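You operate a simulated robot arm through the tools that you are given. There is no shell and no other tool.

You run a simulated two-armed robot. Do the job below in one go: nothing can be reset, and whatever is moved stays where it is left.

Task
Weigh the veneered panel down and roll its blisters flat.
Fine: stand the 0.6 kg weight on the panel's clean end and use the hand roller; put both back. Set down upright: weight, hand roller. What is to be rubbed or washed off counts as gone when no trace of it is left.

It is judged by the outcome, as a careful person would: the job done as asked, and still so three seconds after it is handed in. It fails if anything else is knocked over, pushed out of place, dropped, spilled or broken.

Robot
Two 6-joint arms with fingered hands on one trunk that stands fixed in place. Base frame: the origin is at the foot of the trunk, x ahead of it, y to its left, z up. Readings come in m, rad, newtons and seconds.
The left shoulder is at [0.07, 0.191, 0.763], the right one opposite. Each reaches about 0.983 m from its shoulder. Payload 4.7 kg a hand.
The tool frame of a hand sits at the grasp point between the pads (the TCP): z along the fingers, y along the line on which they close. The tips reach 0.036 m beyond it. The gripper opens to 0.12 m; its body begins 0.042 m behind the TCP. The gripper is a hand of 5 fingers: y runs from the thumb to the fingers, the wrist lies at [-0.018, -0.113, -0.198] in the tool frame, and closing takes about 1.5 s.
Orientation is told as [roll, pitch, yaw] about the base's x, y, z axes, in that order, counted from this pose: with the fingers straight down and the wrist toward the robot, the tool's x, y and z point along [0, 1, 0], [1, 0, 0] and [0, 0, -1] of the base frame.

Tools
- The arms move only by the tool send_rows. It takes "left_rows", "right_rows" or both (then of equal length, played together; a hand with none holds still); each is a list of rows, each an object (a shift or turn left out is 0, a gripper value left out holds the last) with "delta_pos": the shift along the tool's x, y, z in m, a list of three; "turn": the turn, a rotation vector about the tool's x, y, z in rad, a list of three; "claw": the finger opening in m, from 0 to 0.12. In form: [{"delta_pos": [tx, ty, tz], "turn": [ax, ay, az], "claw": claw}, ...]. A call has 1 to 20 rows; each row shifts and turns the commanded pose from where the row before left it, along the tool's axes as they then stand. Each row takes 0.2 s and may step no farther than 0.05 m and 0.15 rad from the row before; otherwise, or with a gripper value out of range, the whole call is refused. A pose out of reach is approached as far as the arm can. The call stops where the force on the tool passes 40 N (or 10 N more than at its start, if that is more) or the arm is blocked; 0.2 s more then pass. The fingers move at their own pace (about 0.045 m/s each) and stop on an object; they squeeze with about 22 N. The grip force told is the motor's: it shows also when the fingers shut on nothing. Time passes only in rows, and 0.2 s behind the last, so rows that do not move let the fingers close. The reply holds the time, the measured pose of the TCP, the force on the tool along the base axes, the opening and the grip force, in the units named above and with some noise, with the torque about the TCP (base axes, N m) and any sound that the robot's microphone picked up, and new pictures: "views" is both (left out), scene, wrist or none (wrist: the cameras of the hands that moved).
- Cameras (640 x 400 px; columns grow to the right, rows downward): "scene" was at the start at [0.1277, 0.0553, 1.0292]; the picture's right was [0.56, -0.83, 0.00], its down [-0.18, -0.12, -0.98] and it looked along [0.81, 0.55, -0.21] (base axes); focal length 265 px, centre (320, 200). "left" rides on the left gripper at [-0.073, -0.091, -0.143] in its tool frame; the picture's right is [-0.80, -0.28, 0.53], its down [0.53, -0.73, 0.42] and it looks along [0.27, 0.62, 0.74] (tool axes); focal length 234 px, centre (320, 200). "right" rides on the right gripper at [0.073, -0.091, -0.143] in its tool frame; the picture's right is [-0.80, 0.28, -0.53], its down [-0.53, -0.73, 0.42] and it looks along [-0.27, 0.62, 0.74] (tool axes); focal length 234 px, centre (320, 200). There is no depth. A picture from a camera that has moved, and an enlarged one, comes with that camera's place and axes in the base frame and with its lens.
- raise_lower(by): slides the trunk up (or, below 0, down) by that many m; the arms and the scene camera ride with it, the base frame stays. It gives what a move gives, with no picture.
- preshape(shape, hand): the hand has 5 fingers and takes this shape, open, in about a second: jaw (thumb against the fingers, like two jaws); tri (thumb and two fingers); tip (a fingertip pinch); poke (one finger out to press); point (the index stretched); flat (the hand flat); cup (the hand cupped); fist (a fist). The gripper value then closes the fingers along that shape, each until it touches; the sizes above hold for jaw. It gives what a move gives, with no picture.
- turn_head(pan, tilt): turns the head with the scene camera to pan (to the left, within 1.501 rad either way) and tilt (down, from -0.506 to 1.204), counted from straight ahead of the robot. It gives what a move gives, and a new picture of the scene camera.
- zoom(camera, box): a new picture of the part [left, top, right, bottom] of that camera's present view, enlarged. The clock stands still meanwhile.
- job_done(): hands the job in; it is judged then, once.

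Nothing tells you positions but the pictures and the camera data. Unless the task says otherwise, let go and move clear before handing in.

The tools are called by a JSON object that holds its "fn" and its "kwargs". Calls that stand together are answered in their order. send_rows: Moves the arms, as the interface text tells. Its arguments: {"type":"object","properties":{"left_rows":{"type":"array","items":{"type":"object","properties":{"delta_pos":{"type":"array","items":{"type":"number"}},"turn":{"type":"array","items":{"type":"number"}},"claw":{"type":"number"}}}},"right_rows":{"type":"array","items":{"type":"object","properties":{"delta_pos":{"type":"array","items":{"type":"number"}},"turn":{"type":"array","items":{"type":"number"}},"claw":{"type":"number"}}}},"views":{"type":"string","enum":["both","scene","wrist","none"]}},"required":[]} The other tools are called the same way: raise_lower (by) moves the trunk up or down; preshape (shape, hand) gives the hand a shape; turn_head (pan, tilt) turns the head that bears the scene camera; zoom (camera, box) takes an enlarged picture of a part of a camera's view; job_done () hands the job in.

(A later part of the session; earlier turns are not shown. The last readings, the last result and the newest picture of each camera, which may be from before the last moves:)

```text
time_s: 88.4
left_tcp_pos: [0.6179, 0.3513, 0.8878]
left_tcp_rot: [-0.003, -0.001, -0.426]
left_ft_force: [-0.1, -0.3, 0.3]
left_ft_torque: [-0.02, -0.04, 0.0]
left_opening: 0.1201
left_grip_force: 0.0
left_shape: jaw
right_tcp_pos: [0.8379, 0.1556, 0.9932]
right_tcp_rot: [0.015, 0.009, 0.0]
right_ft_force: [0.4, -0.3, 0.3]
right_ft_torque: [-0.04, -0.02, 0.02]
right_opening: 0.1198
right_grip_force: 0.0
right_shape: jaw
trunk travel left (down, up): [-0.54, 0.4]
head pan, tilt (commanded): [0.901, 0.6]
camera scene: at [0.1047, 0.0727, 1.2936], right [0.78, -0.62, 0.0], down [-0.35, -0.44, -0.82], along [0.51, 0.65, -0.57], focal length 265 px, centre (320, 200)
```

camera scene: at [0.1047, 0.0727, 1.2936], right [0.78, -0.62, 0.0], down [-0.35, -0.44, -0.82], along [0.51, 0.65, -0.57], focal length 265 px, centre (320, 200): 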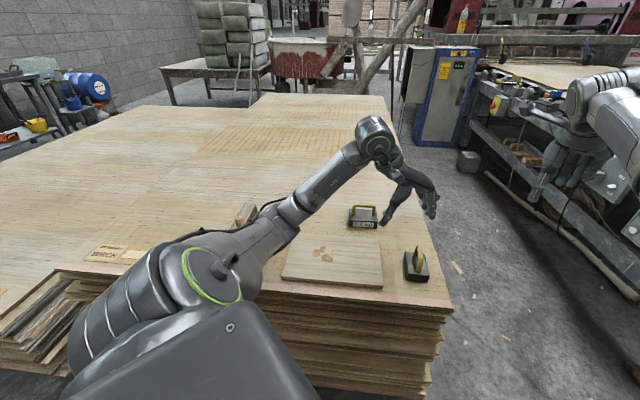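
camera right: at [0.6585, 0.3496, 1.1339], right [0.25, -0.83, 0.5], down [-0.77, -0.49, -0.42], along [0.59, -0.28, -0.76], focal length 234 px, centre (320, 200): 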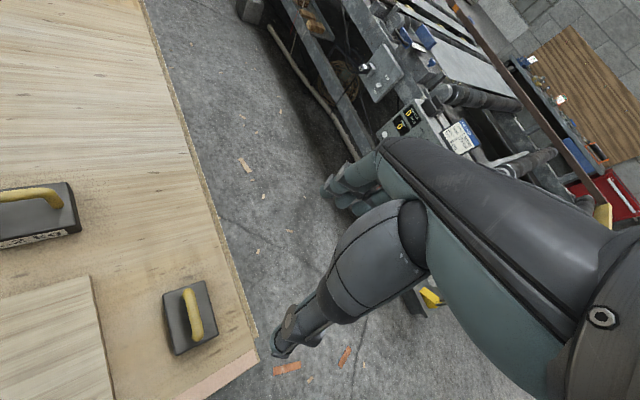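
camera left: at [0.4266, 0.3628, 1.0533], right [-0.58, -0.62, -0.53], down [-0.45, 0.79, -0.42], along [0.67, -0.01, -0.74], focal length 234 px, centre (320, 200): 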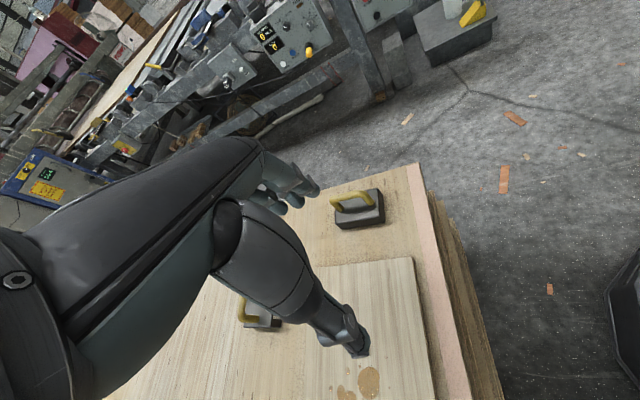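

Excellent, unflagged right up to the weight. I'll go the last bit and try yawing on to −0.82.

{"fn": "send_rows", "kwargs": {"left_rows": [{"delta_pos": [0.0033, 0.0367, 0]}, {"delta_pos": [0.0033, 0.0367, 0]}, {"turn": [0, 0, 0.1]}, {"turn": [0, 0, 0.1]}, {"turn": [0, 0, 0.1]}, {"turn": [0, 0, 0.095]}, {}], "views": "both"}}

```text
time_s: 90.0
left_tcp_pos: [0.5642, 0.2772, 0.9506]
left_tcp_rot: [-0.004, -0.001, -0.819]
left_ft_force: [0.9, 0.1, 0.3]
left_ft_torque: [-0.04, 0.02, 0.0]
left_opening: 0.1199
left_grip_force: 0.0
left_shape: jaw
left hand out of reach, approached as far as the arm can: row 2, 3, 4, 5, 6
right_tcp_pos: [0.8398, 0.1565, 0.9916]
right_tcp_rot: [0.016, 0.011, 0.0]
right_ft_force: [-0.2, 0.1, -0.6]
right_ft_torque: [0.03, -0.01, 0.0]
right_opening: 0.1196
right_grip_force: 0.0
right_shape: jaw
trunk travel left (down, up): [-0.54, 0.4]
head pan, tilt (commanded): [0.901, 0.6]
camera scene: at [0.106, 0.0724, 1.2935], right [0.78, -0.62, 0.0], down [-0.35, -0.44, -0.82], along [0.51, 0.65, -0.57], focal length 265 px, centre (320, 200)
camera left: at [0.4509, 0.2959, 1.0948], right [-0.78, -0.35, -0.52], down [-0.11, 0.9, -0.43], along [0.62, -0.27, -0.74], focal length 234 px, centre (320, 200)
```

scene: 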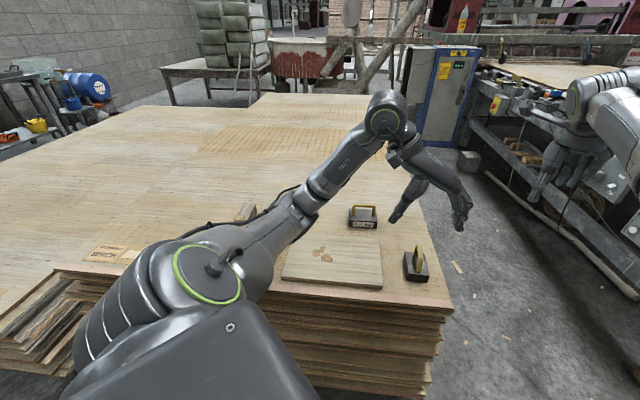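
left: 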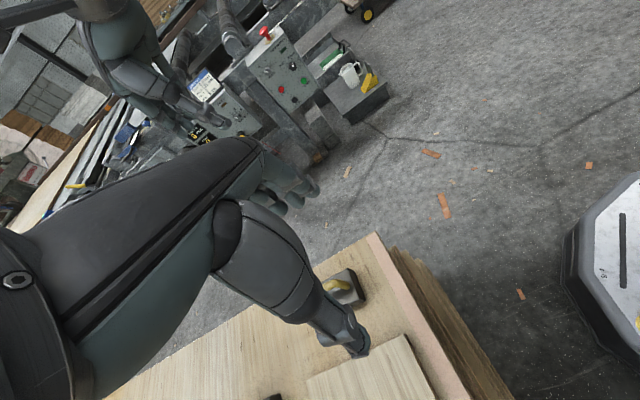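

At yaw −0.43 the forward limit is about x≈0.655, and more negative yaw pulls it back. I'll return to the good spot and test yaw 0 and positive yaw for the forward reach.

{"fn": "send_rows", "kwargs": {"left_rows": [{"turn": [0, 0, -0.1]}, {"turn": [0, 0, -0.1]}, {"turn": [0, 0, -0.1]}, {"turn": [0, 0, -0.1]}, {"delta_pos": [0.02, -0.01, 0.02]}, {"delta_pos": [0.02, -0.01, 0.02]}, {"delta_pos": [0.02, -0.01, 0.02]}, {}], "views": "none"}}

{"fn": "send_rows", "kwargs": {"left_rows": [{"turn": [0, 0, -0.107]}, {"turn": [0, 0, -0.107]}, {"turn": [0, 0, -0.107]}, {"turn": [0, 0, -0.107]}, {}], "views": "scene"}}

```text
time_s: 91.8
left_tcp_pos: [0.5624, 0.3543, 0.8884]
left_tcp_rot: [0.0, 0.0, -0.421]
left_ft_force: [0.3, -0.6, 0.5]
left_ft_torque: [-0.02, 0.01, 0.03]
left_opening: 0.1199
left_grip_force: 0.2
left_shape: jaw
left hand out of reach, approached as far as the arm can: row 4
right_tcp_pos: [0.8398, 0.1557, 0.9917]
right_tcp_rot: [0.018, 0.01, -0.001]
right_ft_force: [1.3, 0.3, -0.2]
right_ft_torque: [0.02, 0.0, 0.0]
right_opening: 0.1198
right_grip_force: 0.0
right_shape: jaw
trunk travel left (down, up): [-0.54, 0.4]
head pan, tilt (commanded): [0.901, 0.6]
```

```text
time_s: 93.0
left_tcp_pos: [0.5627, 0.3543, 0.8874]
left_tcp_rot: [-0.007, -0.004, 0.008]
left_ft_force: [-0.1, -0.3, 0.6]
left_ft_torque: [0.0, -0.02, 0.02]
left_opening: 0.1201
left_grip_force: 0.0
left_shape: jaw
right_tcp_pos: [0.8393, 0.1567, 0.9912]
right_tcp_rot: [0.016, 0.01, -0.001]
right_ft_force: [0.1, -0.6, 0.9]
right_ft_torque: [0.02, -0.02, -0.01]
right_opening: 0.1199
right_grip_force: 0.2
right_shape: jaw
trunk travel left (down, up): [-0.54, 0.4]
head pan, tilt (commanded): [0.901, 0.6]
camera scene: at [0.1056, 0.0724, 1.2936], right [0.78, -0.62, 0.0], down [-0.35, -0.44, -0.82], along [0.51, 0.65, -0.57], focal length 265 px, centre (320, 200)
```

scene: 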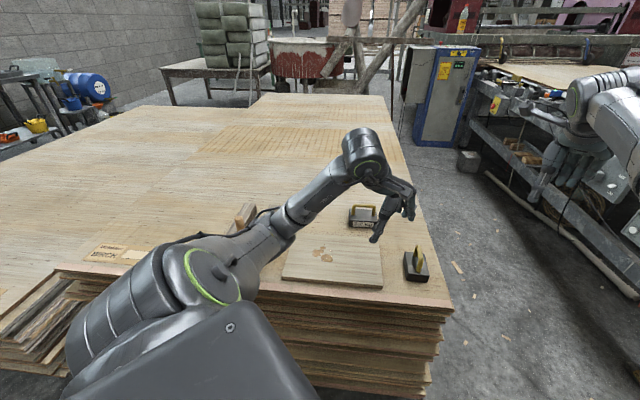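

Yaw 0 is fine here. Now forward to the weight at yaw 0.

{"fn": "send_rows", "kwargs": {"left_rows": [{"delta_pos": [-0.009, 0.0417, 0]}, {"delta_pos": [-0.009, 0.0417, 0]}, {"delta_pos": [-0.009, 0.0417, 0]}, {}], "views": "both"}}

```text
time_s: 94.0
left_tcp_pos: [0.6849, 0.3292, 0.8904]
left_tcp_rot: [-0.001, 0.0, 0.007]
left_ft_force: [0.7, -0.6, 1.0]
left_ft_torque: [0.0, -0.06, -0.01]
left_opening: 0.12
left_grip_force: 0.1
left_shape: jaw
right_tcp_pos: [0.838, 0.1553, 0.992]
right_tcp_rot: [0.015, 0.011, 0.0]
right_ft_force: [-0.5, 0.4, -0.4]
right_ft_torque: [-0.01, 0.0, 0.0]
right_opening: 0.1196
right_grip_force: 0.1
right_shape: jaw
trunk travel left (down, up): [-0.54, 0.4]
head pan, tilt (commanded): [0.901, 0.6]
camera scene: at [0.105, 0.0726, 1.2936], right [0.78, -0.62, 0.0], down [-0.35, -0.44, -0.82], along [0.51, 0.65, -0.57], focal length 265 px, centre (320, 200)
camera left: at [0.5969, 0.2548, 1.0338], right [-0.27, -0.81, -0.52], down [-0.74, 0.53, -0.43], along [0.62, 0.27, -0.74], focal length 234 px, centre (320, 200)
```

scene: 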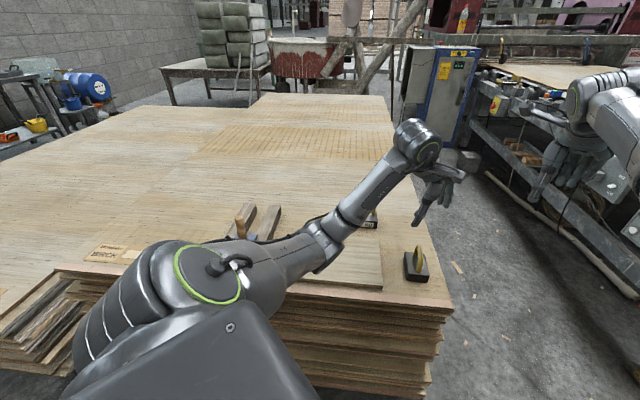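
left: 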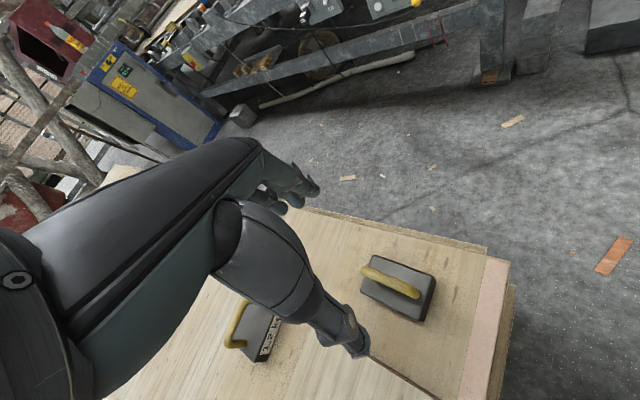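

The hand is directly above the weight at yaw 0, unflagged. I'll now test positive yaw to align the fingers with the handle's length.

{"fn": "send_rows", "kwargs": {"left_rows": [{"turn": [0, 0, -0.12]}, {"turn": [0, 0, -0.12]}, {"turn": [0, 0, -0.12]}, {"turn": [0, 0, -0.12]}, {"turn": [0, 0, -0.12]}, {"turn": [0, 0, -0.12]}, {}], "views": "both"}}

```text
time_s: 95.6
left_tcp_pos: [0.6922, 0.4714, 0.8781]
left_tcp_rot: [-0.024, 0.015, 0.714]
left_ft_force: [0.6, -0.6, -0.7]
left_ft_torque: [-0.02, 0.01, 0.0]
left_opening: 0.1202
left_grip_force: 0.0
left_shape: jaw
left hand out of reach, approached as far as the arm can: row 2, 3, 4, 5, 6
right_tcp_pos: [0.8389, 0.1555, 0.9917]
right_tcp_rot: [0.017, 0.01, -0.002]
right_ft_force: [-0.9, -0.8, 0.6]
right_ft_torque: [0.0, 0.02, 0.02]
right_opening: 0.12
right_grip_force: 0.1
right_shape: jaw
trunk travel left (down, up): [-0.54, 0.4]
head pan, tilt (commanded): [0.901, 0.6]
camera scene: at [0.106, 0.0716, 1.2936], right [0.78, -0.62, 0.0], down [-0.35, -0.44, -0.83], along [0.51, 0.65, -0.56], focal length 265 px, centre (320, 200)
camera left: at [0.672, 0.3595, 1.0253], right [0.32, -0.8, -0.5], down [-0.9, -0.09, -0.43], along [0.3, 0.59, -0.75], focal length 234 px, centre (320, 200)
```

scene: 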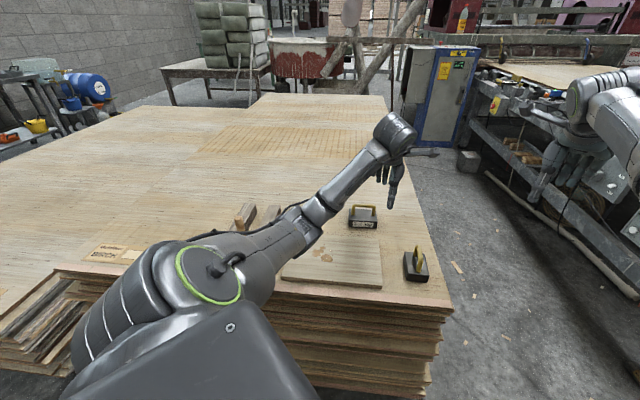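
left: 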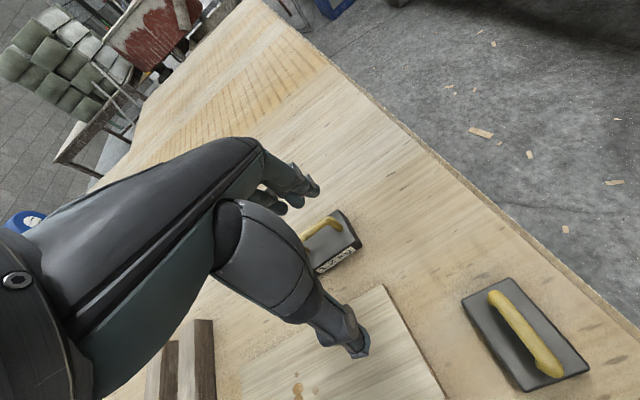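

Positive yaw isn't available out here, so the usable yaw window at the weight is near 0 to slightly negative. I'll return to yaw 0, lower the trunk so grasp height is comfortable, then look for the most negative yaw available.

{"fn": "send_rows", "kwargs": {"left_rows": [{"turn": [0, 0, 0.12]}, {"turn": [0, 0, 0.12]}, {"turn": [0, 0, 0.12]}, {"turn": [0, 0, 0.12]}, {"turn": [0, 0, 0.12]}, {"turn": [0, 0, 0.114]}, {"delta_pos": [-0.03, -0.02, -0.01]}, {"delta_pos": [-0.03, -0.02, -0.01]}, {"delta_pos": [-0.03, -0.02, -0.01]}, {"delta_pos": [-0.02, -0.02, -0.005]}, {}], "views": "none"}}

```text
time_s: 98.0
left_tcp_pos: [0.6141, 0.3601, 0.9144]
left_tcp_rot: [-0.005, -0.002, 0.013]
left_ft_force: [-1.0, 0.4, -0.9]
left_ft_torque: [-0.01, -0.01, -0.01]
left_opening: 0.1199
left_grip_force: 0.1
left_shape: jaw
right_tcp_pos: [0.8395, 0.1559, 0.992]
right_tcp_rot: [0.016, 0.011, 0.001]
right_ft_force: [0.3, 0.4, 0.2]
right_ft_torque: [0.02, 0.0, -0.01]
right_opening: 0.1197
right_grip_force: 0.0
right_shape: jaw
trunk travel left (down, up): [-0.54, 0.4]
head pan, tilt (commanded): [0.901, 0.6]
```

I'll move the right hand away to the right so it cannot interfere, then lower the trunk.

{"fn": "send_rows", "kwargs": {"right_rows": [{"delta_pos": [-0.045, 0, -0.015]}, {"delta_pos": [-0.045, 0, -0.015]}, {"delta_pos": [-0.045, 0, -0.015]}, {"delta_pos": [-0.045, 0, -0.015]}, {"delta_pos": [-0.045, 0, -0.015]}, {"delta_pos": [-0.045, -0.01, -0.015]}, {"delta_pos": [-0.045, -0.01, -0.015]}, {"delta_pos": [-0.045, -0.01, -0.015]}, {}], "views": "none"}}

{"fn": "raise_lower", "kwargs": {"by": -0.11}}

```text
time_s: 100.0
left_tcp_pos: [0.6153, 0.3613, 0.9126]
left_tcp_rot: [-0.005, -0.001, 0.013]
left_ft_force: [0.8, 0.0, 0.3]
left_ft_torque: [-0.01, -0.01, -0.02]
left_opening: 0.12
left_grip_force: 0.0
left_shape: jaw
right_tcp_pos: [0.9158, -0.17, 1.1329]
right_tcp_rot: [0.016, 0.01, 0.001]
right_ft_force: [-0.5, 0.0, 0.2]
right_ft_torque: [-0.04, 0.04, -0.03]
right_opening: 0.1199
right_grip_force: 0.0
right_shape: jaw
right hand out of reach, approached as far as the arm can: row 1, 2, 3, 4, 5, 6, 7, 8
trunk travel left (down, up): [-0.54, 0.4]
head pan, tilt (commanded): [0.901, 0.6]
```

```text
time_s: 101.4
left_tcp_pos: [0.6148, 0.3602, 0.8029]
left_tcp_rot: [-0.003, -0.001, 0.011]
left_ft_force: [0.9, -0.3, 0.3]
left_ft_torque: [-0.02, 0.02, 0.0]
left_opening: 0.1199
left_grip_force: 0.0
left_shape: jaw
right_tcp_pos: [0.9151, -0.1708, 1.022]
right_tcp_rot: [0.018, 0.008, 0.0]
right_ft_force: [-0.8, 0.1, -1.2]
right_ft_torque: [0.03, 0.0, -0.03]
right_opening: 0.1198
right_grip_force: 0.1
right_shape: jaw
trunk travel left (down, up): [-0.43, 0.51]
head pan, tilt (commanded): [0.901, 0.6]
```

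Now over the weight at yaw 0, then yaw negative in small steps to find the limit.

{"fn": "send_rows", "kwargs": {"left_rows": [{"delta_pos": [-0.0165, 0.0364, 0]}, {"delta_pos": [-0.0165, 0.0364, 0]}, {"turn": [0, 0, 0.1]}, {"turn": [0, 0, 0.1]}, {}], "views": "both"}}

```text
time_s: 102.6
left_tcp_pos: [0.6881, 0.327, 0.8034]
left_tcp_rot: [-0.003, -0.002, -0.189]
left_ft_force: [-0.2, 0.0, 0.8]
left_ft_torque: [0.0, -0.02, -0.02]
left_opening: 0.1202
left_grip_force: 0.0
left_shape: jaw
right_tcp_pos: [0.9156, -0.1713, 1.0213]
right_tcp_rot: [0.018, 0.009, 0.0]
right_ft_force: [0.0, 0.2, 0.1]
right_ft_torque: [-0.02, 0.01, 0.0]
right_opening: 0.1197
right_grip_force: 0.0
right_shape: jaw
trunk travel left (down, up): [-0.43, 0.51]
head pan, tilt (commanded): [0.901, 0.6]
camera scene: at [0.1056, 0.0721, 1.1836], right [0.78, -0.62, 0.0], down [-0.35, -0.44, -0.82], along [0.51, 0.65, -0.57], focal length 265 px, centre (320, 200)
camera left: at [0.5861, 0.2741, 0.948], right [-0.42, -0.74, -0.52], down [-0.62, 0.66, -0.43], along [0.66, 0.14, -0.74], focal length 234 px, centre (320, 200)
```

scene: 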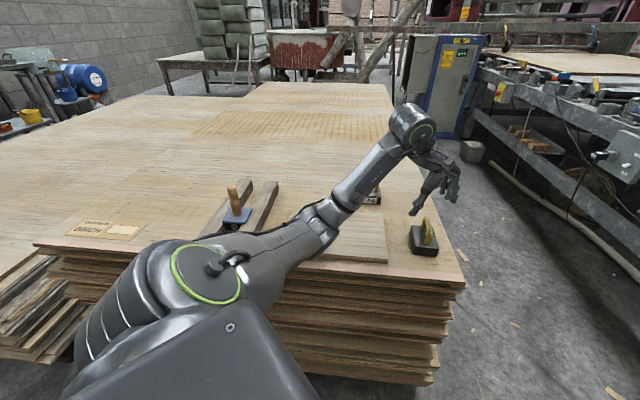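
left: 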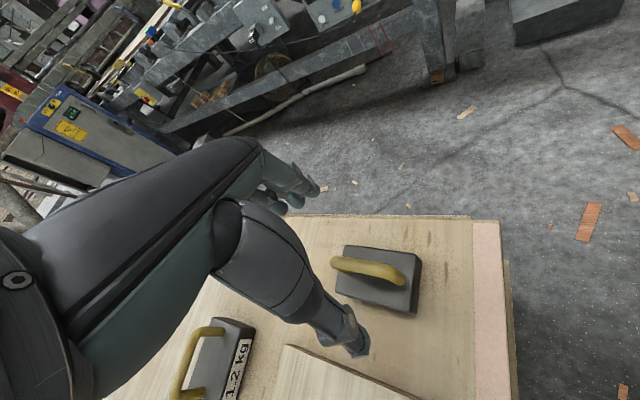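

Good at −0.19. I'll go further negative in yaw.

{"fn": "send_rows", "kwargs": {"left_rows": [{"turn": [0, 0, 0.08]}, {"turn": [0, 0, 0.08]}, {}], "views": "none"}}

{"fn": "send_rows", "kwargs": {"left_rows": [{"turn": [0, 0, 0.08]}, {"turn": [0, 0, 0.08]}, {}], "views": "none"}}

```text
time_s: 103.4
left_tcp_pos: [0.6887, 0.3273, 0.804]
left_tcp_rot: [-0.004, -0.004, -0.349]
left_ft_force: [0.7, 0.5, 0.2]
left_ft_torque: [-0.01, -0.03, 0.04]
left_opening: 0.1199
left_grip_force: 0.1
left_shape: jaw
right_tcp_pos: [0.9152, -0.1719, 1.0233]
right_tcp_rot: [0.018, 0.01, 0.0]
right_ft_force: [0.3, 0.2, -0.4]
right_ft_torque: [-0.02, 0.01, -0.05]
right_opening: 0.1201
right_grip_force: 0.0
right_shape: jaw
trunk travel left (down, up): [-0.43, 0.51]
head pan, tilt (commanded): [0.901, 0.6]
```

```text
time_s: 104.2
left_tcp_pos: [0.651, 0.317, 0.8194]
left_tcp_rot: [-0.005, -0.003, -0.502]
left_ft_force: [-0.6, -0.5, -1.2]
left_ft_torque: [0.0, 0.0, -0.03]
left_opening: 0.12
left_grip_force: 0.0
left_shape: jaw
left hand out of reach, approached as far as the arm can: row 1, 2
right_tcp_pos: [0.9154, -0.1709, 1.0225]
right_tcp_rot: [0.017, 0.008, -0.001]
right_ft_force: [0.1, 0.0, -1.5]
right_ft_torque: [-0.01, 0.01, 0.01]
right_opening: 0.12
right_grip_force: 0.0
right_shape: jaw
trunk travel left (down, up): [-0.43, 0.51]
head pan, tilt (commanded): [0.901, 0.6]
```

Yaw −0.35 is reachable at the weight but −0.43 isn't. A slight lean of the fingers along the handle should free more negative yaw, so I'll test that in the air.

{"fn": "send_rows", "kwargs": {"left_rows": [{"turn": [0, 0, -0.076]}, {"turn": [0, 0, -0.076]}, {"delta_pos": [0.02, 0.0125, 0.0]}, {"delta_pos": [0.02, 0.0125, 0.0]}, {"turn": [0, 0.13, 0]}, {"turn": [0, 0.13, 0]}, {}], "views": "none"}}

{"fn": "send_rows", "kwargs": {"left_rows": [{"turn": [-0.0257, 0, 0.0966]}, {"turn": [-0.0257, 0, 0.0966]}, {"turn": [-0.0257, 0, 0.0966]}, {}], "views": "none"}}

```text
time_s: 105.8
left_tcp_pos: [0.6333, 0.3503, 0.837]
left_tcp_rot: [0.241, -0.015, -0.354]
left_ft_force: [-0.5, -0.1, -0.4]
left_ft_torque: [0.0, 0.01, -0.01]
left_opening: 0.12
left_grip_force: 0.1
left_shape: jaw
left hand out of reach, approached as far as the arm can: row 5, 6
right_tcp_pos: [0.9152, -0.1716, 1.0219]
right_tcp_rot: [0.018, 0.011, 0.0]
right_ft_force: [-0.7, -0.2, -0.3]
right_ft_torque: [0.04, -0.01, 0.02]
right_opening: 0.1199
right_grip_force: 0.0
right_shape: jaw
trunk travel left (down, up): [-0.43, 0.51]
head pan, tilt (commanded): [0.901, 0.6]
```

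```text
time_s: 106.8
left_tcp_pos: [0.5689, 0.3397, 0.8604]
left_tcp_rot: [0.257, -0.004, -0.655]
left_ft_force: [-0.9, -0.7, -0.5]
left_ft_torque: [-0.02, -0.01, -0.02]
left_opening: 0.1202
left_grip_force: 0.0
left_shape: jaw
left hand out of reach, approached as far as the arm can: row 1, 2, 3
right_tcp_pos: [0.9148, -0.1715, 1.0211]
right_tcp_rot: [0.017, 0.011, 0.001]
right_ft_force: [0.2, 0.1, 0.1]
right_ft_torque: [-0.03, 0.02, 0.01]
right_opening: 0.1198
right_grip_force: 0.2
right_shape: jaw
trunk travel left (down, up): [-0.43, 0.51]
head pan, tilt (commanded): [0.901, 0.6]
```

That lean made it worse. I'll undo it and try the opposite lean.

{"fn": "send_rows", "kwargs": {"left_rows": [{"turn": [0.0257, 0, -0.0966]}, {"turn": [0.0257, 0, -0.0966]}, {"turn": [0.0257, 0, -0.0966]}, {"turn": [0, -0.13, 0]}, {"turn": [0, -0.13, 0]}, {}], "views": "none"}}

```text
time_s: 108.2
left_tcp_pos: [0.5663, 0.3693, 0.8527]
left_tcp_rot: [-0.005, 0.001, -0.355]
left_ft_force: [0.0, 0.8, 0.6]
left_ft_torque: [-0.02, -0.01, 0.03]
left_opening: 0.1202
left_grip_force: 0.1
left_shape: jaw
left hand out of reach, approached as far as the arm can: row 2, 3
right_tcp_pos: [0.9159, -0.1713, 1.0222]
right_tcp_rot: [0.018, 0.01, -0.001]
right_ft_force: [-0.6, 0.3, -0.3]
right_ft_torque: [0.02, 0.03, -0.02]
right_opening: 0.1198
right_grip_force: 0.1
right_shape: jaw
trunk travel left (down, up): [-0.43, 0.51]
head pan, tilt (commanded): [0.901, 0.6]
```

Level again at −0.355. Back over the weight, lean the other way a little, and then test more negative yaw.

{"fn": "send_rows", "kwargs": {"left_rows": [{"delta_pos": [0.0009, 0.0427, 0.01]}, {"delta_pos": [0.0009, 0.0427, 0.01]}, {"delta_pos": [0.0009, 0.0427, 0.01]}, {"turn": [0, -0.1, 0]}, {"turn": [0, -0.1, 0]}, {}], "views": "none"}}

{"fn": "send_rows", "kwargs": {"left_rows": [{"turn": [0.0199, 0, 0.098]}, {"turn": [0.0199, 0, 0.098]}, {}], "views": "none"}}

```text
time_s: 109.6
left_tcp_pos: [0.6863, 0.3276, 0.8251]
left_tcp_rot: [-0.204, -0.003, -0.357]
left_ft_force: [-0.6, 0.1, -0.9]
left_ft_torque: [0.04, 0.01, -0.01]
left_opening: 0.12
left_grip_force: 0.0
left_shape: jaw
right_tcp_pos: [0.9144, -0.1706, 1.023]
right_tcp_rot: [0.017, 0.011, 0.0]
right_ft_force: [-0.3, 0.1, 0.6]
right_ft_torque: [0.0, 0.01, 0.02]
right_opening: 0.1199
right_grip_force: 0.1
right_shape: jaw
trunk travel left (down, up): [-0.43, 0.51]
head pan, tilt (commanded): [0.901, 0.6]
```

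```text
time_s: 110.4
left_tcp_pos: [0.6664, 0.3156, 0.8303]
left_tcp_rot: [-0.204, -0.003, -0.552]
left_ft_force: [-0.7, 0.2, -0.4]
left_ft_torque: [-0.01, 0.0, 0.02]
left_opening: 0.1199
left_grip_force: 0.1
left_shape: jaw
left hand out of reach, approached as far as the arm can: row 2
right_tcp_pos: [0.916, -0.1716, 1.0219]
right_tcp_rot: [0.018, 0.01, 0.0]
right_ft_force: [0.7, 0.5, 0.4]
right_ft_torque: [-0.01, 0.0, -0.01]
right_opening: 0.12
right_grip_force: 0.0
right_shape: jaw
trunk travel left (down, up): [-0.43, 0.51]
head pan, tilt (commanded): [0.901, 0.6]
```

With that lean only a little more yaw is gained, so I'll use level yaw ≈ −0.36, about 27° off square to the bar; the fingers close individually. I'll return to that pose above the weight and check alignment with the wrist camera.

{"fn": "send_rows", "kwargs": {"left_rows": [{"turn": [-0.0199, 0, -0.098]}, {"turn": [-0.0199, 0, -0.098]}, {"turn": [0, 0.1, 0]}, {"turn": [0, 0.1, 0]}, {}], "views": "none"}}

```text
time_s: 111.6
left_tcp_pos: [0.6664, 0.3156, 0.8306]
left_tcp_rot: [-0.002, -0.003, -0.356]
left_ft_force: [-0.4, -0.4, 0.6]
left_ft_torque: [0.01, 0.0, -0.03]
left_opening: 0.1199
left_grip_force: 0.1
left_shape: jaw
right_tcp_pos: [0.915, -0.17, 1.0224]
right_tcp_rot: [0.018, 0.009, 0.001]
right_ft_force: [-0.3, -0.2, -0.1]
right_ft_torque: [-0.02, -0.01, 0.01]
right_opening: 0.1198
right_grip_force: 0.1
right_shape: jaw
trunk travel left (down, up): [-0.43, 0.51]
head pan, tilt (commanded): [0.901, 0.6]
```

{"fn": "send_rows", "kwargs": {"left_rows": [{"delta_pos": [0.0184, 0.0157, 0.0306]}, {}], "views": "both"}}

{"fn": "zoom", "kwargs": {"camera": "left", "box": [290, 200, 450, 350]}}

{"fn": "zoom", "kwargs": {"camera": "scene", "box": [360, 140, 480, 260]}}

```text
time_s: 112.2
left_tcp_pos: [0.687, 0.3278, 0.801]
left_tcp_rot: [-0.004, -0.003, -0.355]
left_ft_force: [1.1, -0.3, 0.3]
left_ft_torque: [0.02, -0.03, 0.02]
left_opening: 0.1202
left_grip_force: 0.0
left_shape: jaw
right_tcp_pos: [0.9153, -0.1722, 1.0231]
right_tcp_rot: [0.018, 0.007, -0.002]
right_ft_force: [-0.4, -0.2, 0.2]
right_ft_torque: [0.0, -0.02, -0.02]
right_opening: 0.1199
right_grip_force: 0.0
right_shape: jaw
trunk travel left (down, up): [-0.43, 0.51]
head pan, tilt (commanded): [0.901, 0.6]
camera scene: at [0.1051, 0.0717, 1.1837], right [0.78, -0.62, 0.0], down [-0.35, -0.44, -0.83], along [0.51, 0.65, -0.56], focal length 265 px, centre (320, 200)
camera left: at [0.5779, 0.2909, 0.9457], right [-0.54, -0.66, -0.52], down [-0.5, 0.75, -0.43], along [0.68, 0.03, -0.74], focal length 234 px, centre (320, 200)
```

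scene: 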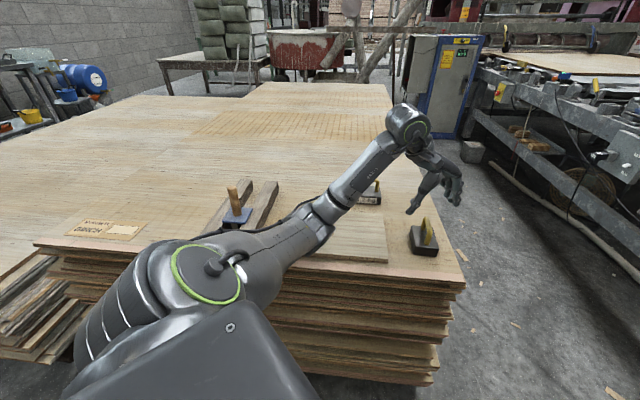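
left: 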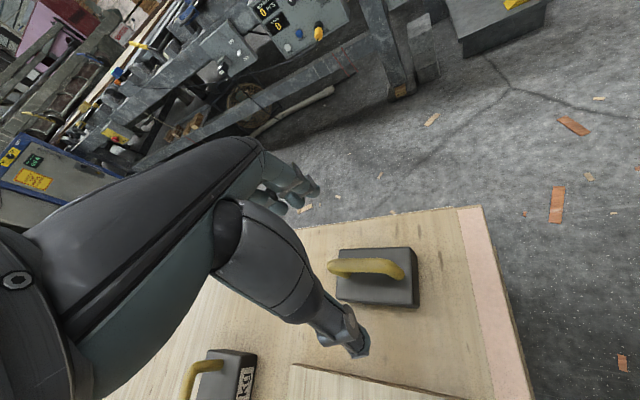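

```text
2.67 times, centred on (370, 275) of left
camera zoom: at [0.5779, 0.2909, 0.9457], right [-0.54, -0.66, -0.52], down [-0.5, 0.75, -0.43], along [0.68, 0.03, -0.74], focal length 624 px, centre (187, 0)
```

zoom: 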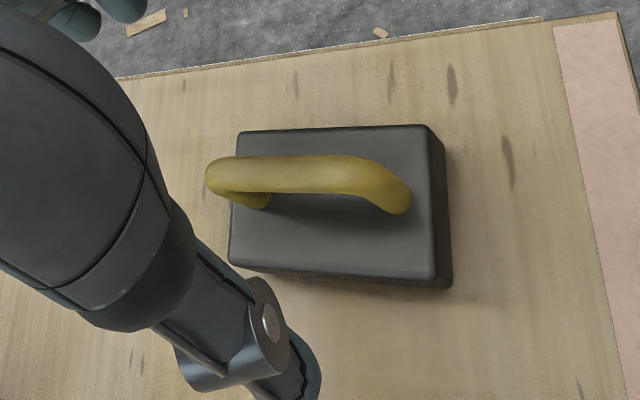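

```text
3.33 times, centred on (420, 200) of scene
camera zoom: at [0.1051, 0.0717, 1.1837], right [0.78, -0.62, 0.0], down [-0.35, -0.44, -0.83], along [0.51, 0.65, -0.56], focal length 882 px, centre (-13, 200)
```

zoom: 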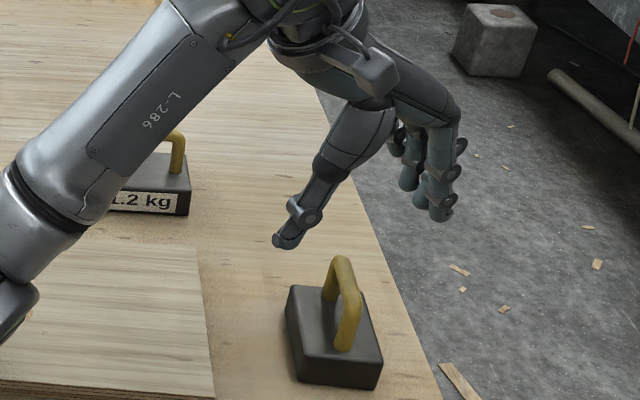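

The wrist camera puts the bar's middle at about (0.6855, 0.3235), well aligned. I'll descend around the handle to z ≈ 0.72.

{"fn": "send_rows", "kwargs": {"left_rows": [{"delta_pos": [-0.0015, 0, 0.0275]}, {"delta_pos": [-0.0015, 0, 0.0275]}, {"delta_pos": [-0.0015, 0, 0.026]}, {}], "views": "both"}}

{"fn": "zoom", "kwargs": {"camera": "scene", "box": [360, 140, 480, 260]}}

{"fn": "zoom", "kwargs": {"camera": "left", "box": [250, 170, 450, 350]}}

```text
time_s: 113.2
left_tcp_pos: [0.6625, 0.3122, 0.7427]
left_tcp_rot: [0.004, -0.009, -0.353]
left_ft_force: [0.3, -0.1, -0.5]
left_ft_torque: [0.02, -0.01, 0.0]
left_opening: 0.1199
left_grip_force: 0.1
left_shape: jaw
left hand out of reach, approached as far as the arm can: row 2, 3
right_tcp_pos: [0.9119, -0.1783, 1.0265]
right_tcp_rot: [0.023, 0.006, 0.0]
right_ft_force: [0.2, 0.7, 0.1]
right_ft_torque: [-0.02, -0.01, 0.0]
right_opening: 0.1197
right_grip_force: 0.0
right_shape: jaw
trunk travel left (down, up): [-0.43, 0.51]
head pan, tilt (commanded): [0.901, 0.6]
camera scene: at [0.1014, 0.0647, 1.1854], right [0.78, -0.62, 0.0], down [-0.35, -0.44, -0.83], along [0.51, 0.65, -0.56], focal length 265 px, centre (320, 200)
camera left: at [0.551, 0.2764, 0.8855], right [-0.53, -0.66, -0.53], down [-0.5, 0.75, -0.43], along [0.68, 0.04, -0.73], focal length 234 px, centre (320, 200)
```

scene: 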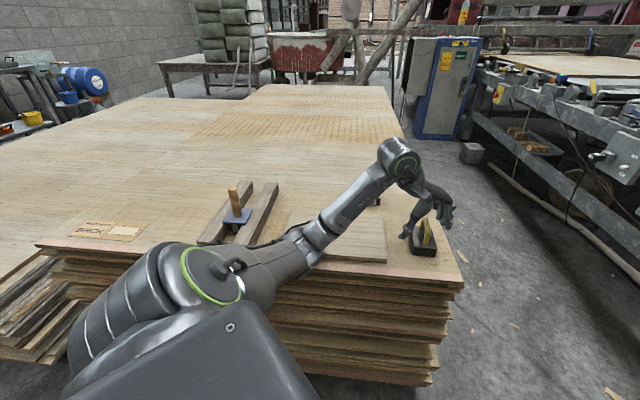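
left: 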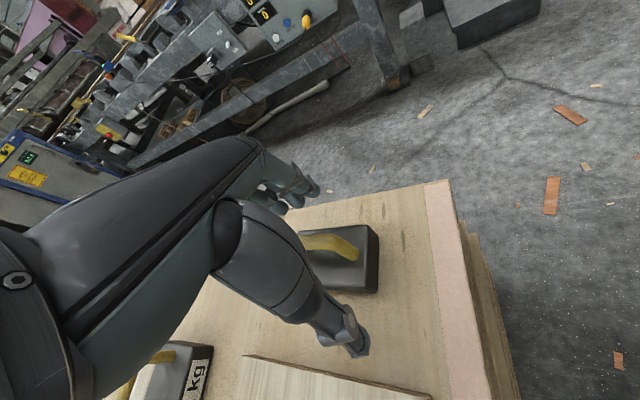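

```text
3.33 times, centred on (420, 200) of scene
camera zoom: at [0.1014, 0.0647, 1.1854], right [0.78, -0.62, 0.0], down [-0.35, -0.44, -0.83], along [0.51, 0.65, -0.56], focal length 882 px, centre (-13, 200)
```

zoom: 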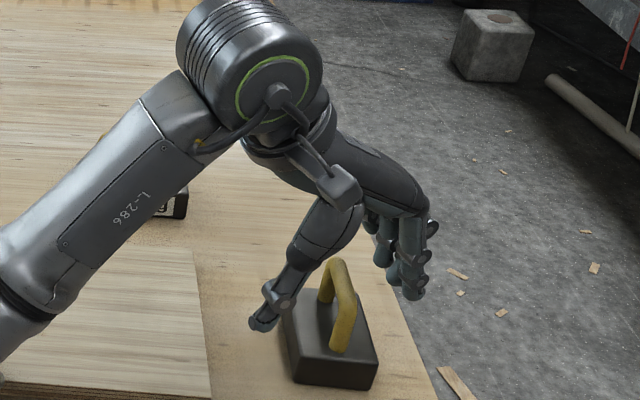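

```text
2.22 times, centred on (350, 260) of left
camera zoom: at [0.551, 0.2764, 0.8855], right [-0.53, -0.66, -0.53], down [-0.5, 0.75, -0.43], along [0.68, 0.04, -0.73], focal length 520 px, centre (253, 67)
```

zoom: 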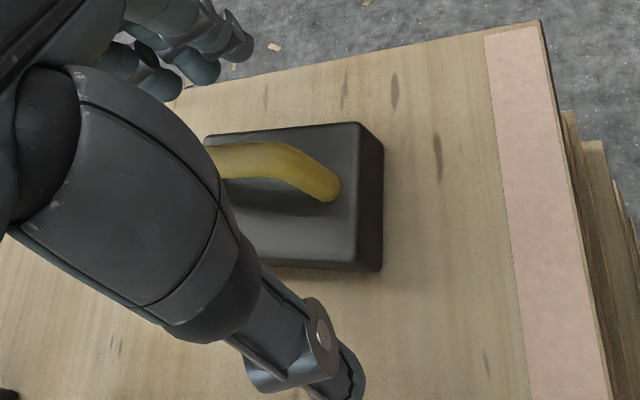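

The downward limit appears again at this trunk height. I'll back up, lower the trunk another 0.10 m so the grasp height is higher relative to the shoulder, and try again.

{"fn": "send_rows", "kwargs": {"left_rows": [{"delta_pos": [0, 0, -0.03]}, {"delta_pos": [0, 0, -0.03]}, {"delta_pos": [0, 0, -0.03]}, {"delta_pos": [0, 0, -0.03]}, {}], "views": "none"}}

{"fn": "raise_lower", "kwargs": {"by": -0.1}}

```text
time_s: 114.4
left_tcp_pos: [0.6627, 0.3175, 0.8539]
left_tcp_rot: [-0.002, -0.003, -0.355]
left_ft_force: [-0.6, -0.1, 0.5]
left_ft_torque: [-0.01, 0.06, -0.02]
left_opening: 0.1198
left_grip_force: 0.1
left_shape: jaw
right_tcp_pos: [0.9159, -0.1709, 1.0224]
right_tcp_rot: [0.018, 0.011, -0.001]
right_ft_force: [0.0, 0.9, 0.0]
right_ft_torque: [-0.07, -0.01, 0.01]
right_opening: 0.1201
right_grip_force: 0.0
right_shape: jaw
trunk travel left (down, up): [-0.43, 0.51]
head pan, tilt (commanded): [0.901, 0.6]
```

```text
time_s: 115.8
left_tcp_pos: [0.6509, 0.314, 0.8029]
left_tcp_rot: [0.052, -0.046, -0.346]
left_ft_force: [0.4, -0.2, -0.7]
left_ft_torque: [-0.02, -0.01, 0.05]
left_opening: 0.1199
left_grip_force: 0.1
left_shape: jaw
right_tcp_pos: [0.8969, -0.1858, 0.9422]
right_tcp_rot: [0.036, -0.014, -0.001]
right_ft_force: [-0.8, -0.1, 0.2]
right_ft_torque: [0.0, -0.02, -0.01]
right_opening: 0.1198
right_grip_force: 0.0
right_shape: jaw
trunk travel left (down, up): [-0.33, 0.61]
head pan, tilt (commanded): [0.901, 0.6]
```

Both hands tilted and the left didn't drop fully, so the left elbow or upper arm may be touching the stack. I'll raise the trunk back at once and look.

{"fn": "raise_lower", "kwargs": {"by": 0.1}}

{"fn": "turn_head", "kwargs": {"pan": 1.0, "tilt": 0.9}}

```text
time_s: 117.1
left_tcp_pos: [0.6607, 0.3171, 0.8531]
left_tcp_rot: [-0.002, -0.002, -0.356]
left_ft_force: [0.5, 0.1, -0.2]
left_ft_torque: [0.02, 0.02, -0.01]
left_opening: 0.1201
left_grip_force: 0.0
left_shape: jaw
right_tcp_pos: [0.9146, -0.1718, 1.0232]
right_tcp_rot: [0.017, 0.009, -0.001]
right_ft_force: [-0.2, -0.8, 0.2]
right_ft_torque: [0.01, -0.01, 0.02]
right_opening: 0.1201
right_grip_force: 0.1
right_shape: jaw
trunk travel left (down, up): [-0.43, 0.51]
head pan, tilt (commanded): [0.901, 0.6]
```

```text
time_s: 117.9
left_tcp_pos: [0.6621, 0.3194, 0.8532]
left_tcp_rot: [-0.003, -0.005, -0.355]
left_ft_force: [-0.6, 0.0, 0.1]
left_ft_torque: [0.01, -0.02, 0.01]
left_opening: 0.12
left_grip_force: 0.0
left_shape: jaw
right_tcp_pos: [0.9151, -0.1713, 1.0221]
right_tcp_rot: [0.019, 0.011, 0.0]
right_ft_force: [-1.4, -1.2, -0.4]
right_ft_torque: [0.0, 0.01, 0.02]
right_opening: 0.1199
right_grip_force: 0.1
right_shape: jaw
trunk travel left (down, up): [-0.43, 0.51]
head pan, tilt (commanded): [1.0, 0.901]
camera scene: at [0.0916, 0.0664, 1.1588], right [0.84, -0.54, 0.0], down [-0.42, -0.66, -0.62], along [0.34, 0.52, -0.78], focal length 265 px, centre (320, 200)
```

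scene: 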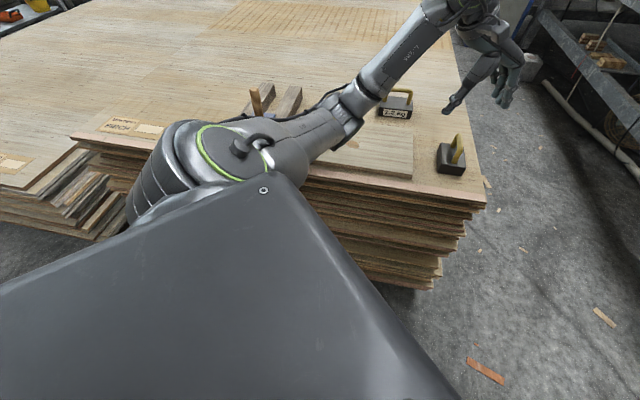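

The elbow hangs low over the panel's near edge, which explains the contact. I'll check that nothing moved.

{"fn": "zoom", "kwargs": {"camera": "scene", "box": [220, 60, 480, 220]}}

{"fn": "zoom", "kwargs": {"camera": "left", "box": [80, 180, 480, 400]}}

```text
2.46 times, centred on (350, 140) of scene
camera zoom: at [0.0916, 0.0664, 1.1588], right [0.84, -0.54, 0.0], down [-0.42, -0.66, -0.62], along [0.34, 0.52, -0.78], focal length 652 px, centre (246, 348)
```

zoom: 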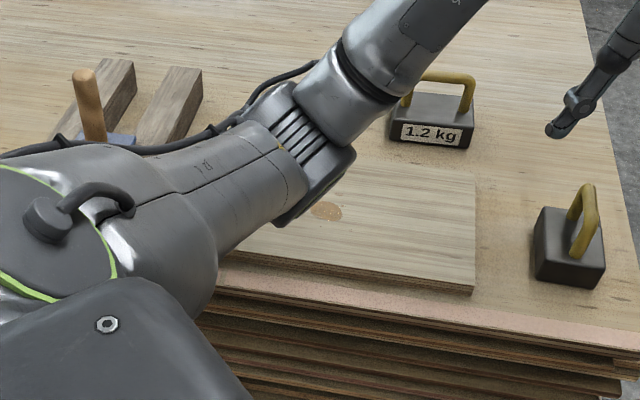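

```text
1.60 times, centred on (280, 290) of left
camera zoom: at [0.5531, 0.2826, 0.998], right [-0.54, -0.66, -0.52], down [-0.5, 0.75, -0.43], along [0.68, 0.03, -0.74], focal length 375 px, centre (384, 56)
```

zoom: 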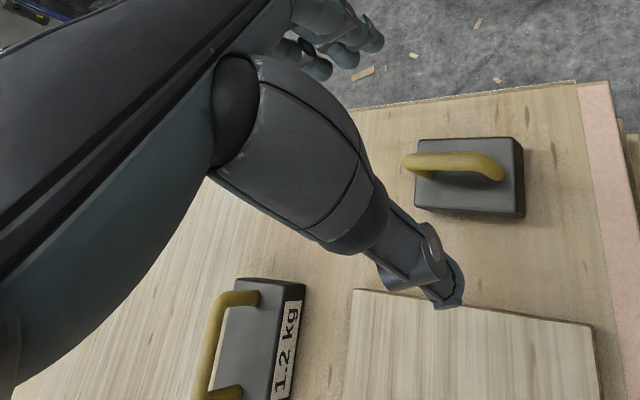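

The panel hasn't moved. The left arm's elbow-down posture limits it here. The right arm shows a persistent small roll error, suggesting one of its wrist joints sits on a limit, so I'll test whether rolling the right hand frees its elbow.

{"fn": "send_rows", "kwargs": {"right_rows": [{"turn": [0, 0.14, 0]}, {"turn": [0, 0.14, 0]}, {"delta_pos": [0, -0.03, 0]}, {"delta_pos": [0, -0.03, 0]}, {"delta_pos": [0, -0.03, 0]}, {}], "views": "none"}}

```text
time_s: 119.3
left_tcp_pos: [0.6618, 0.3186, 0.8543]
left_tcp_rot: [-0.004, -0.002, -0.357]
left_ft_force: [0.1, -0.2, -0.5]
left_ft_torque: [0.01, -0.01, -0.02]
left_opening: 0.1201
left_grip_force: 0.0
left_shape: jaw
right_tcp_pos: [0.9165, -0.1711, 1.0427]
right_tcp_rot: [0.299, 0.011, 0.0]
right_ft_force: [-0.2, 0.1, -0.2]
right_ft_torque: [-0.01, 0.0, -0.02]
right_opening: 0.1199
right_grip_force: 0.1
right_shape: jaw
right hand out of reach, approached as far as the arm can: row 1, 2, 3, 4, 5
trunk travel left (down, up): [-0.43, 0.51]
head pan, tilt (commanded): [1.0, 0.901]
```

The right arm won't retract, so the left arm must do the weight. Pitching the fingers forward is free around the round bar, so I'll test a forward pitch above the weight.

{"fn": "send_rows", "kwargs": {"left_rows": [{"turn": [-0.13, 0, 0]}, {"turn": [-0.13, 0, 0]}, {"turn": [-0.13, 0, 0]}, {}], "views": "none"}}

{"fn": "send_rows", "kwargs": {"left_rows": [{"delta_pos": [0, 0, 0.02]}, {"delta_pos": [0, 0, 0.02]}, {}], "views": "scene"}}

```text
time_s: 120.3
left_tcp_pos: [0.6631, 0.3172, 0.8534]
left_tcp_rot: [-0.001, -0.394, -0.354]
left_ft_force: [0.6, 0.3, -0.4]
left_ft_torque: [0.03, 0.01, 0.03]
left_opening: 0.1202
left_grip_force: 0.0
left_shape: jaw
right_tcp_pos: [0.9158, -0.1707, 1.0427]
right_tcp_rot: [0.299, 0.013, 0.002]
right_ft_force: [0.0, 0.9, 0.9]
right_ft_torque: [0.0, 0.03, 0.02]
right_opening: 0.12
right_grip_force: 0.0
right_shape: jaw
trunk travel left (down, up): [-0.43, 0.51]
head pan, tilt (commanded): [1.0, 0.901]
```

```text
time_s: 121.1
left_tcp_pos: [0.6771, 0.3128, 0.8167]
left_tcp_rot: [-0.001, -0.392, -0.354]
left_ft_force: [-0.5, -0.2, -0.9]
left_ft_torque: [0.0, -0.01, 0.0]
left_opening: 0.12
left_grip_force: 0.1
left_shape: jaw
right_tcp_pos: [0.9158, -0.1688, 1.0445]
right_tcp_rot: [0.298, 0.012, 0.0]
right_ft_force: [0.0, 0.4, 0.9]
right_ft_torque: [-0.03, -0.01, 0.04]
right_opening: 0.1197
right_grip_force: 0.1
right_shape: jaw
trunk travel left (down, up): [-0.43, 0.51]
head pan, tilt (commanded): [1.0, 0.901]
camera scene: at [0.0914, 0.0663, 1.1588], right [0.84, -0.54, 0.0], down [-0.42, -0.66, -0.62], along [0.34, 0.52, -0.78], focal length 265 px, centre (320, 200)
```

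scene: 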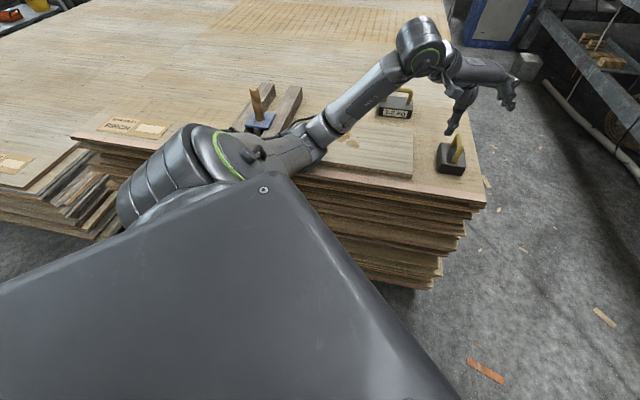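

Pitching forward works without flags. I'll test more negative yaw in this pitched attitude.

{"fn": "send_rows", "kwargs": {"left_rows": [{"turn": [0, -0.038, 0.0925]}, {"turn": [0, -0.038, 0.0925]}, {}], "views": "none"}}

{"fn": "send_rows", "kwargs": {"left_rows": [{"turn": [0, -0.038, 0.0925]}, {"turn": [0, -0.038, 0.0925]}, {}], "views": "none"}}

```text
time_s: 121.9
left_tcp_pos: [0.6571, 0.3042, 0.8276]
left_tcp_rot: [-0.008, -0.393, -0.546]
left_ft_force: [0.3, -0.2, 0.5]
left_ft_torque: [-0.05, 0.02, -0.02]
left_opening: 0.1199
left_grip_force: 0.1
left_shape: jaw
left hand out of reach, approached as far as the arm can: row 2
right_tcp_pos: [0.9156, -0.1702, 1.0435]
right_tcp_rot: [0.296, 0.012, 0.001]
right_ft_force: [0.1, -0.5, -0.4]
right_ft_torque: [0.02, 0.05, 0.04]
right_opening: 0.1199
right_grip_force: 0.0
right_shape: jaw
trunk travel left (down, up): [-0.43, 0.51]
head pan, tilt (commanded): [1.0, 0.901]
```

```text
time_s: 122.7
left_tcp_pos: [0.597, 0.2716, 0.8636]
left_tcp_rot: [-0.005, -0.393, -0.743]
left_ft_force: [-0.5, 0.5, -0.7]
left_ft_torque: [0.0, 0.03, 0.02]
left_opening: 0.12
left_grip_force: 0.1
left_shape: jaw
left hand out of reach, approached as far as the arm can: row 1, 2
right_tcp_pos: [0.9155, -0.1708, 1.0442]
right_tcp_rot: [0.297, 0.012, 0.0]
right_ft_force: [0.1, -0.6, 0.4]
right_ft_torque: [0.01, 0.01, 0.02]
right_opening: 0.1201
right_grip_force: 0.2
right_shape: jaw
trunk travel left (down, up): [-0.43, 0.51]
head pan, tilt (commanded): [1.0, 0.901]
```

Yaw limit here is about −0.46. I'll return to about −0.40 with the pitch kept, re-centre above the weight, and try descending.

{"fn": "send_rows", "kwargs": {"left_rows": [{"turn": [0, 0.038, -0.0925]}, {"turn": [0, 0.038, -0.0925]}, {"turn": [0, 0.038, -0.0925]}, {"turn": [0, 0.019, -0.046]}, {}], "views": "none"}}

```text
time_s: 123.9
left_tcp_pos: [0.5979, 0.2721, 0.8635]
left_tcp_rot: [-0.003, -0.392, -0.404]
left_ft_force: [-0.1, -0.4, -0.4]
left_ft_torque: [0.03, 0.01, 0.0]
left_opening: 0.1199
left_grip_force: 0.0
left_shape: jaw
right_tcp_pos: [0.9152, -0.1695, 1.0437]
right_tcp_rot: [0.3, 0.01, -0.001]
right_ft_force: [0.2, 0.2, 0.5]
right_ft_torque: [0.0, 0.0, 0.0]
right_opening: 0.1199
right_grip_force: 0.1
right_shape: jaw
trunk travel left (down, up): [-0.43, 0.51]
head pan, tilt (commanded): [1.0, 0.901]
```

{"fn": "send_rows", "kwargs": {"left_rows": [{"delta_pos": [0.0273, -0.0007, 0.0183]}, {"delta_pos": [0.0273, -0.0007, 0.0183]}, {"delta_pos": [0.0273, -0.0007, 0.0183]}, {}], "views": "both"}}

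{"fn": "zoom", "kwargs": {"camera": "scene", "box": [380, 20, 540, 180]}}

```text
time_s: 124.9
left_tcp_pos: [0.6483, 0.3391, 0.8122]
left_tcp_rot: [-0.002, -0.392, -0.404]
left_ft_force: [0.8, -0.1, 0.1]
left_ft_torque: [0.04, -0.02, 0.01]
left_opening: 0.1198
left_grip_force: 0.0
left_shape: jaw
right_tcp_pos: [0.9163, -0.1702, 1.0424]
right_tcp_rot: [0.297, 0.011, -0.001]
right_ft_force: [-0.4, -0.7, -0.5]
right_ft_torque: [0.02, 0.04, 0.01]
right_opening: 0.12
right_grip_force: 0.0
right_shape: jaw
trunk travel left (down, up): [-0.43, 0.51]
head pan, tilt (commanded): [1.0, 0.901]
camera scene: at [0.0914, 0.0659, 1.1588], right [0.84, -0.54, 0.0], down [-0.42, -0.66, -0.62], along [0.34, 0.52, -0.78], focal length 265 px, centre (320, 200)
camera left: at [0.4938, 0.3272, 0.9102], right [-0.37, -0.72, -0.59], down [-0.26, 0.69, -0.67], along [0.89, -0.09, -0.44], focal length 234 px, centre (320, 200)
```

scene: 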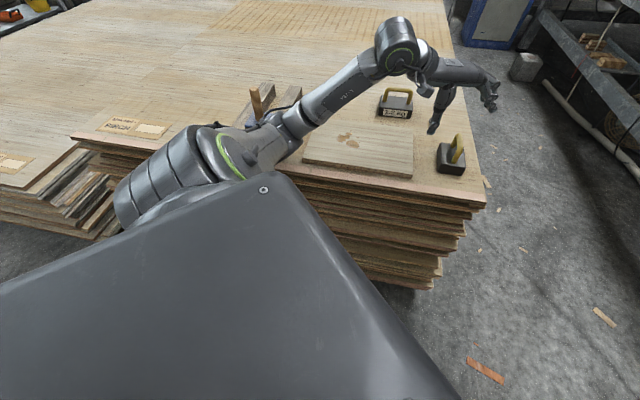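
left: 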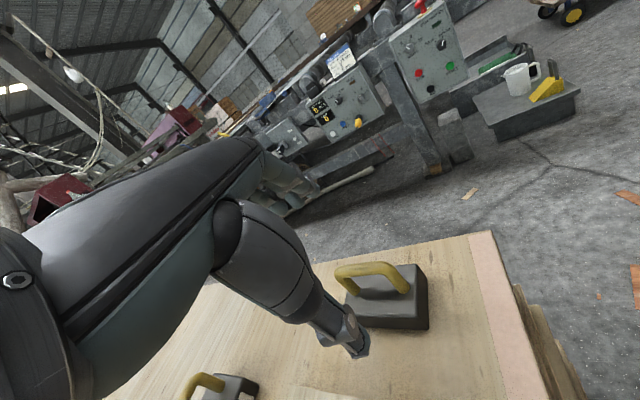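

```text
2.50 times, centred on (460, 100) of scene
camera zoom: at [0.0914, 0.0659, 1.1588], right [0.84, -0.54, 0.0], down [-0.42, -0.66, -0.62], along [0.34, 0.52, -0.78], focal length 662 px, centre (-30, 450)
```

zoom: 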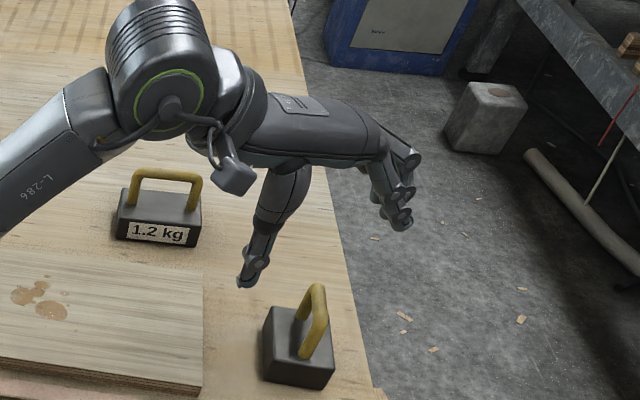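

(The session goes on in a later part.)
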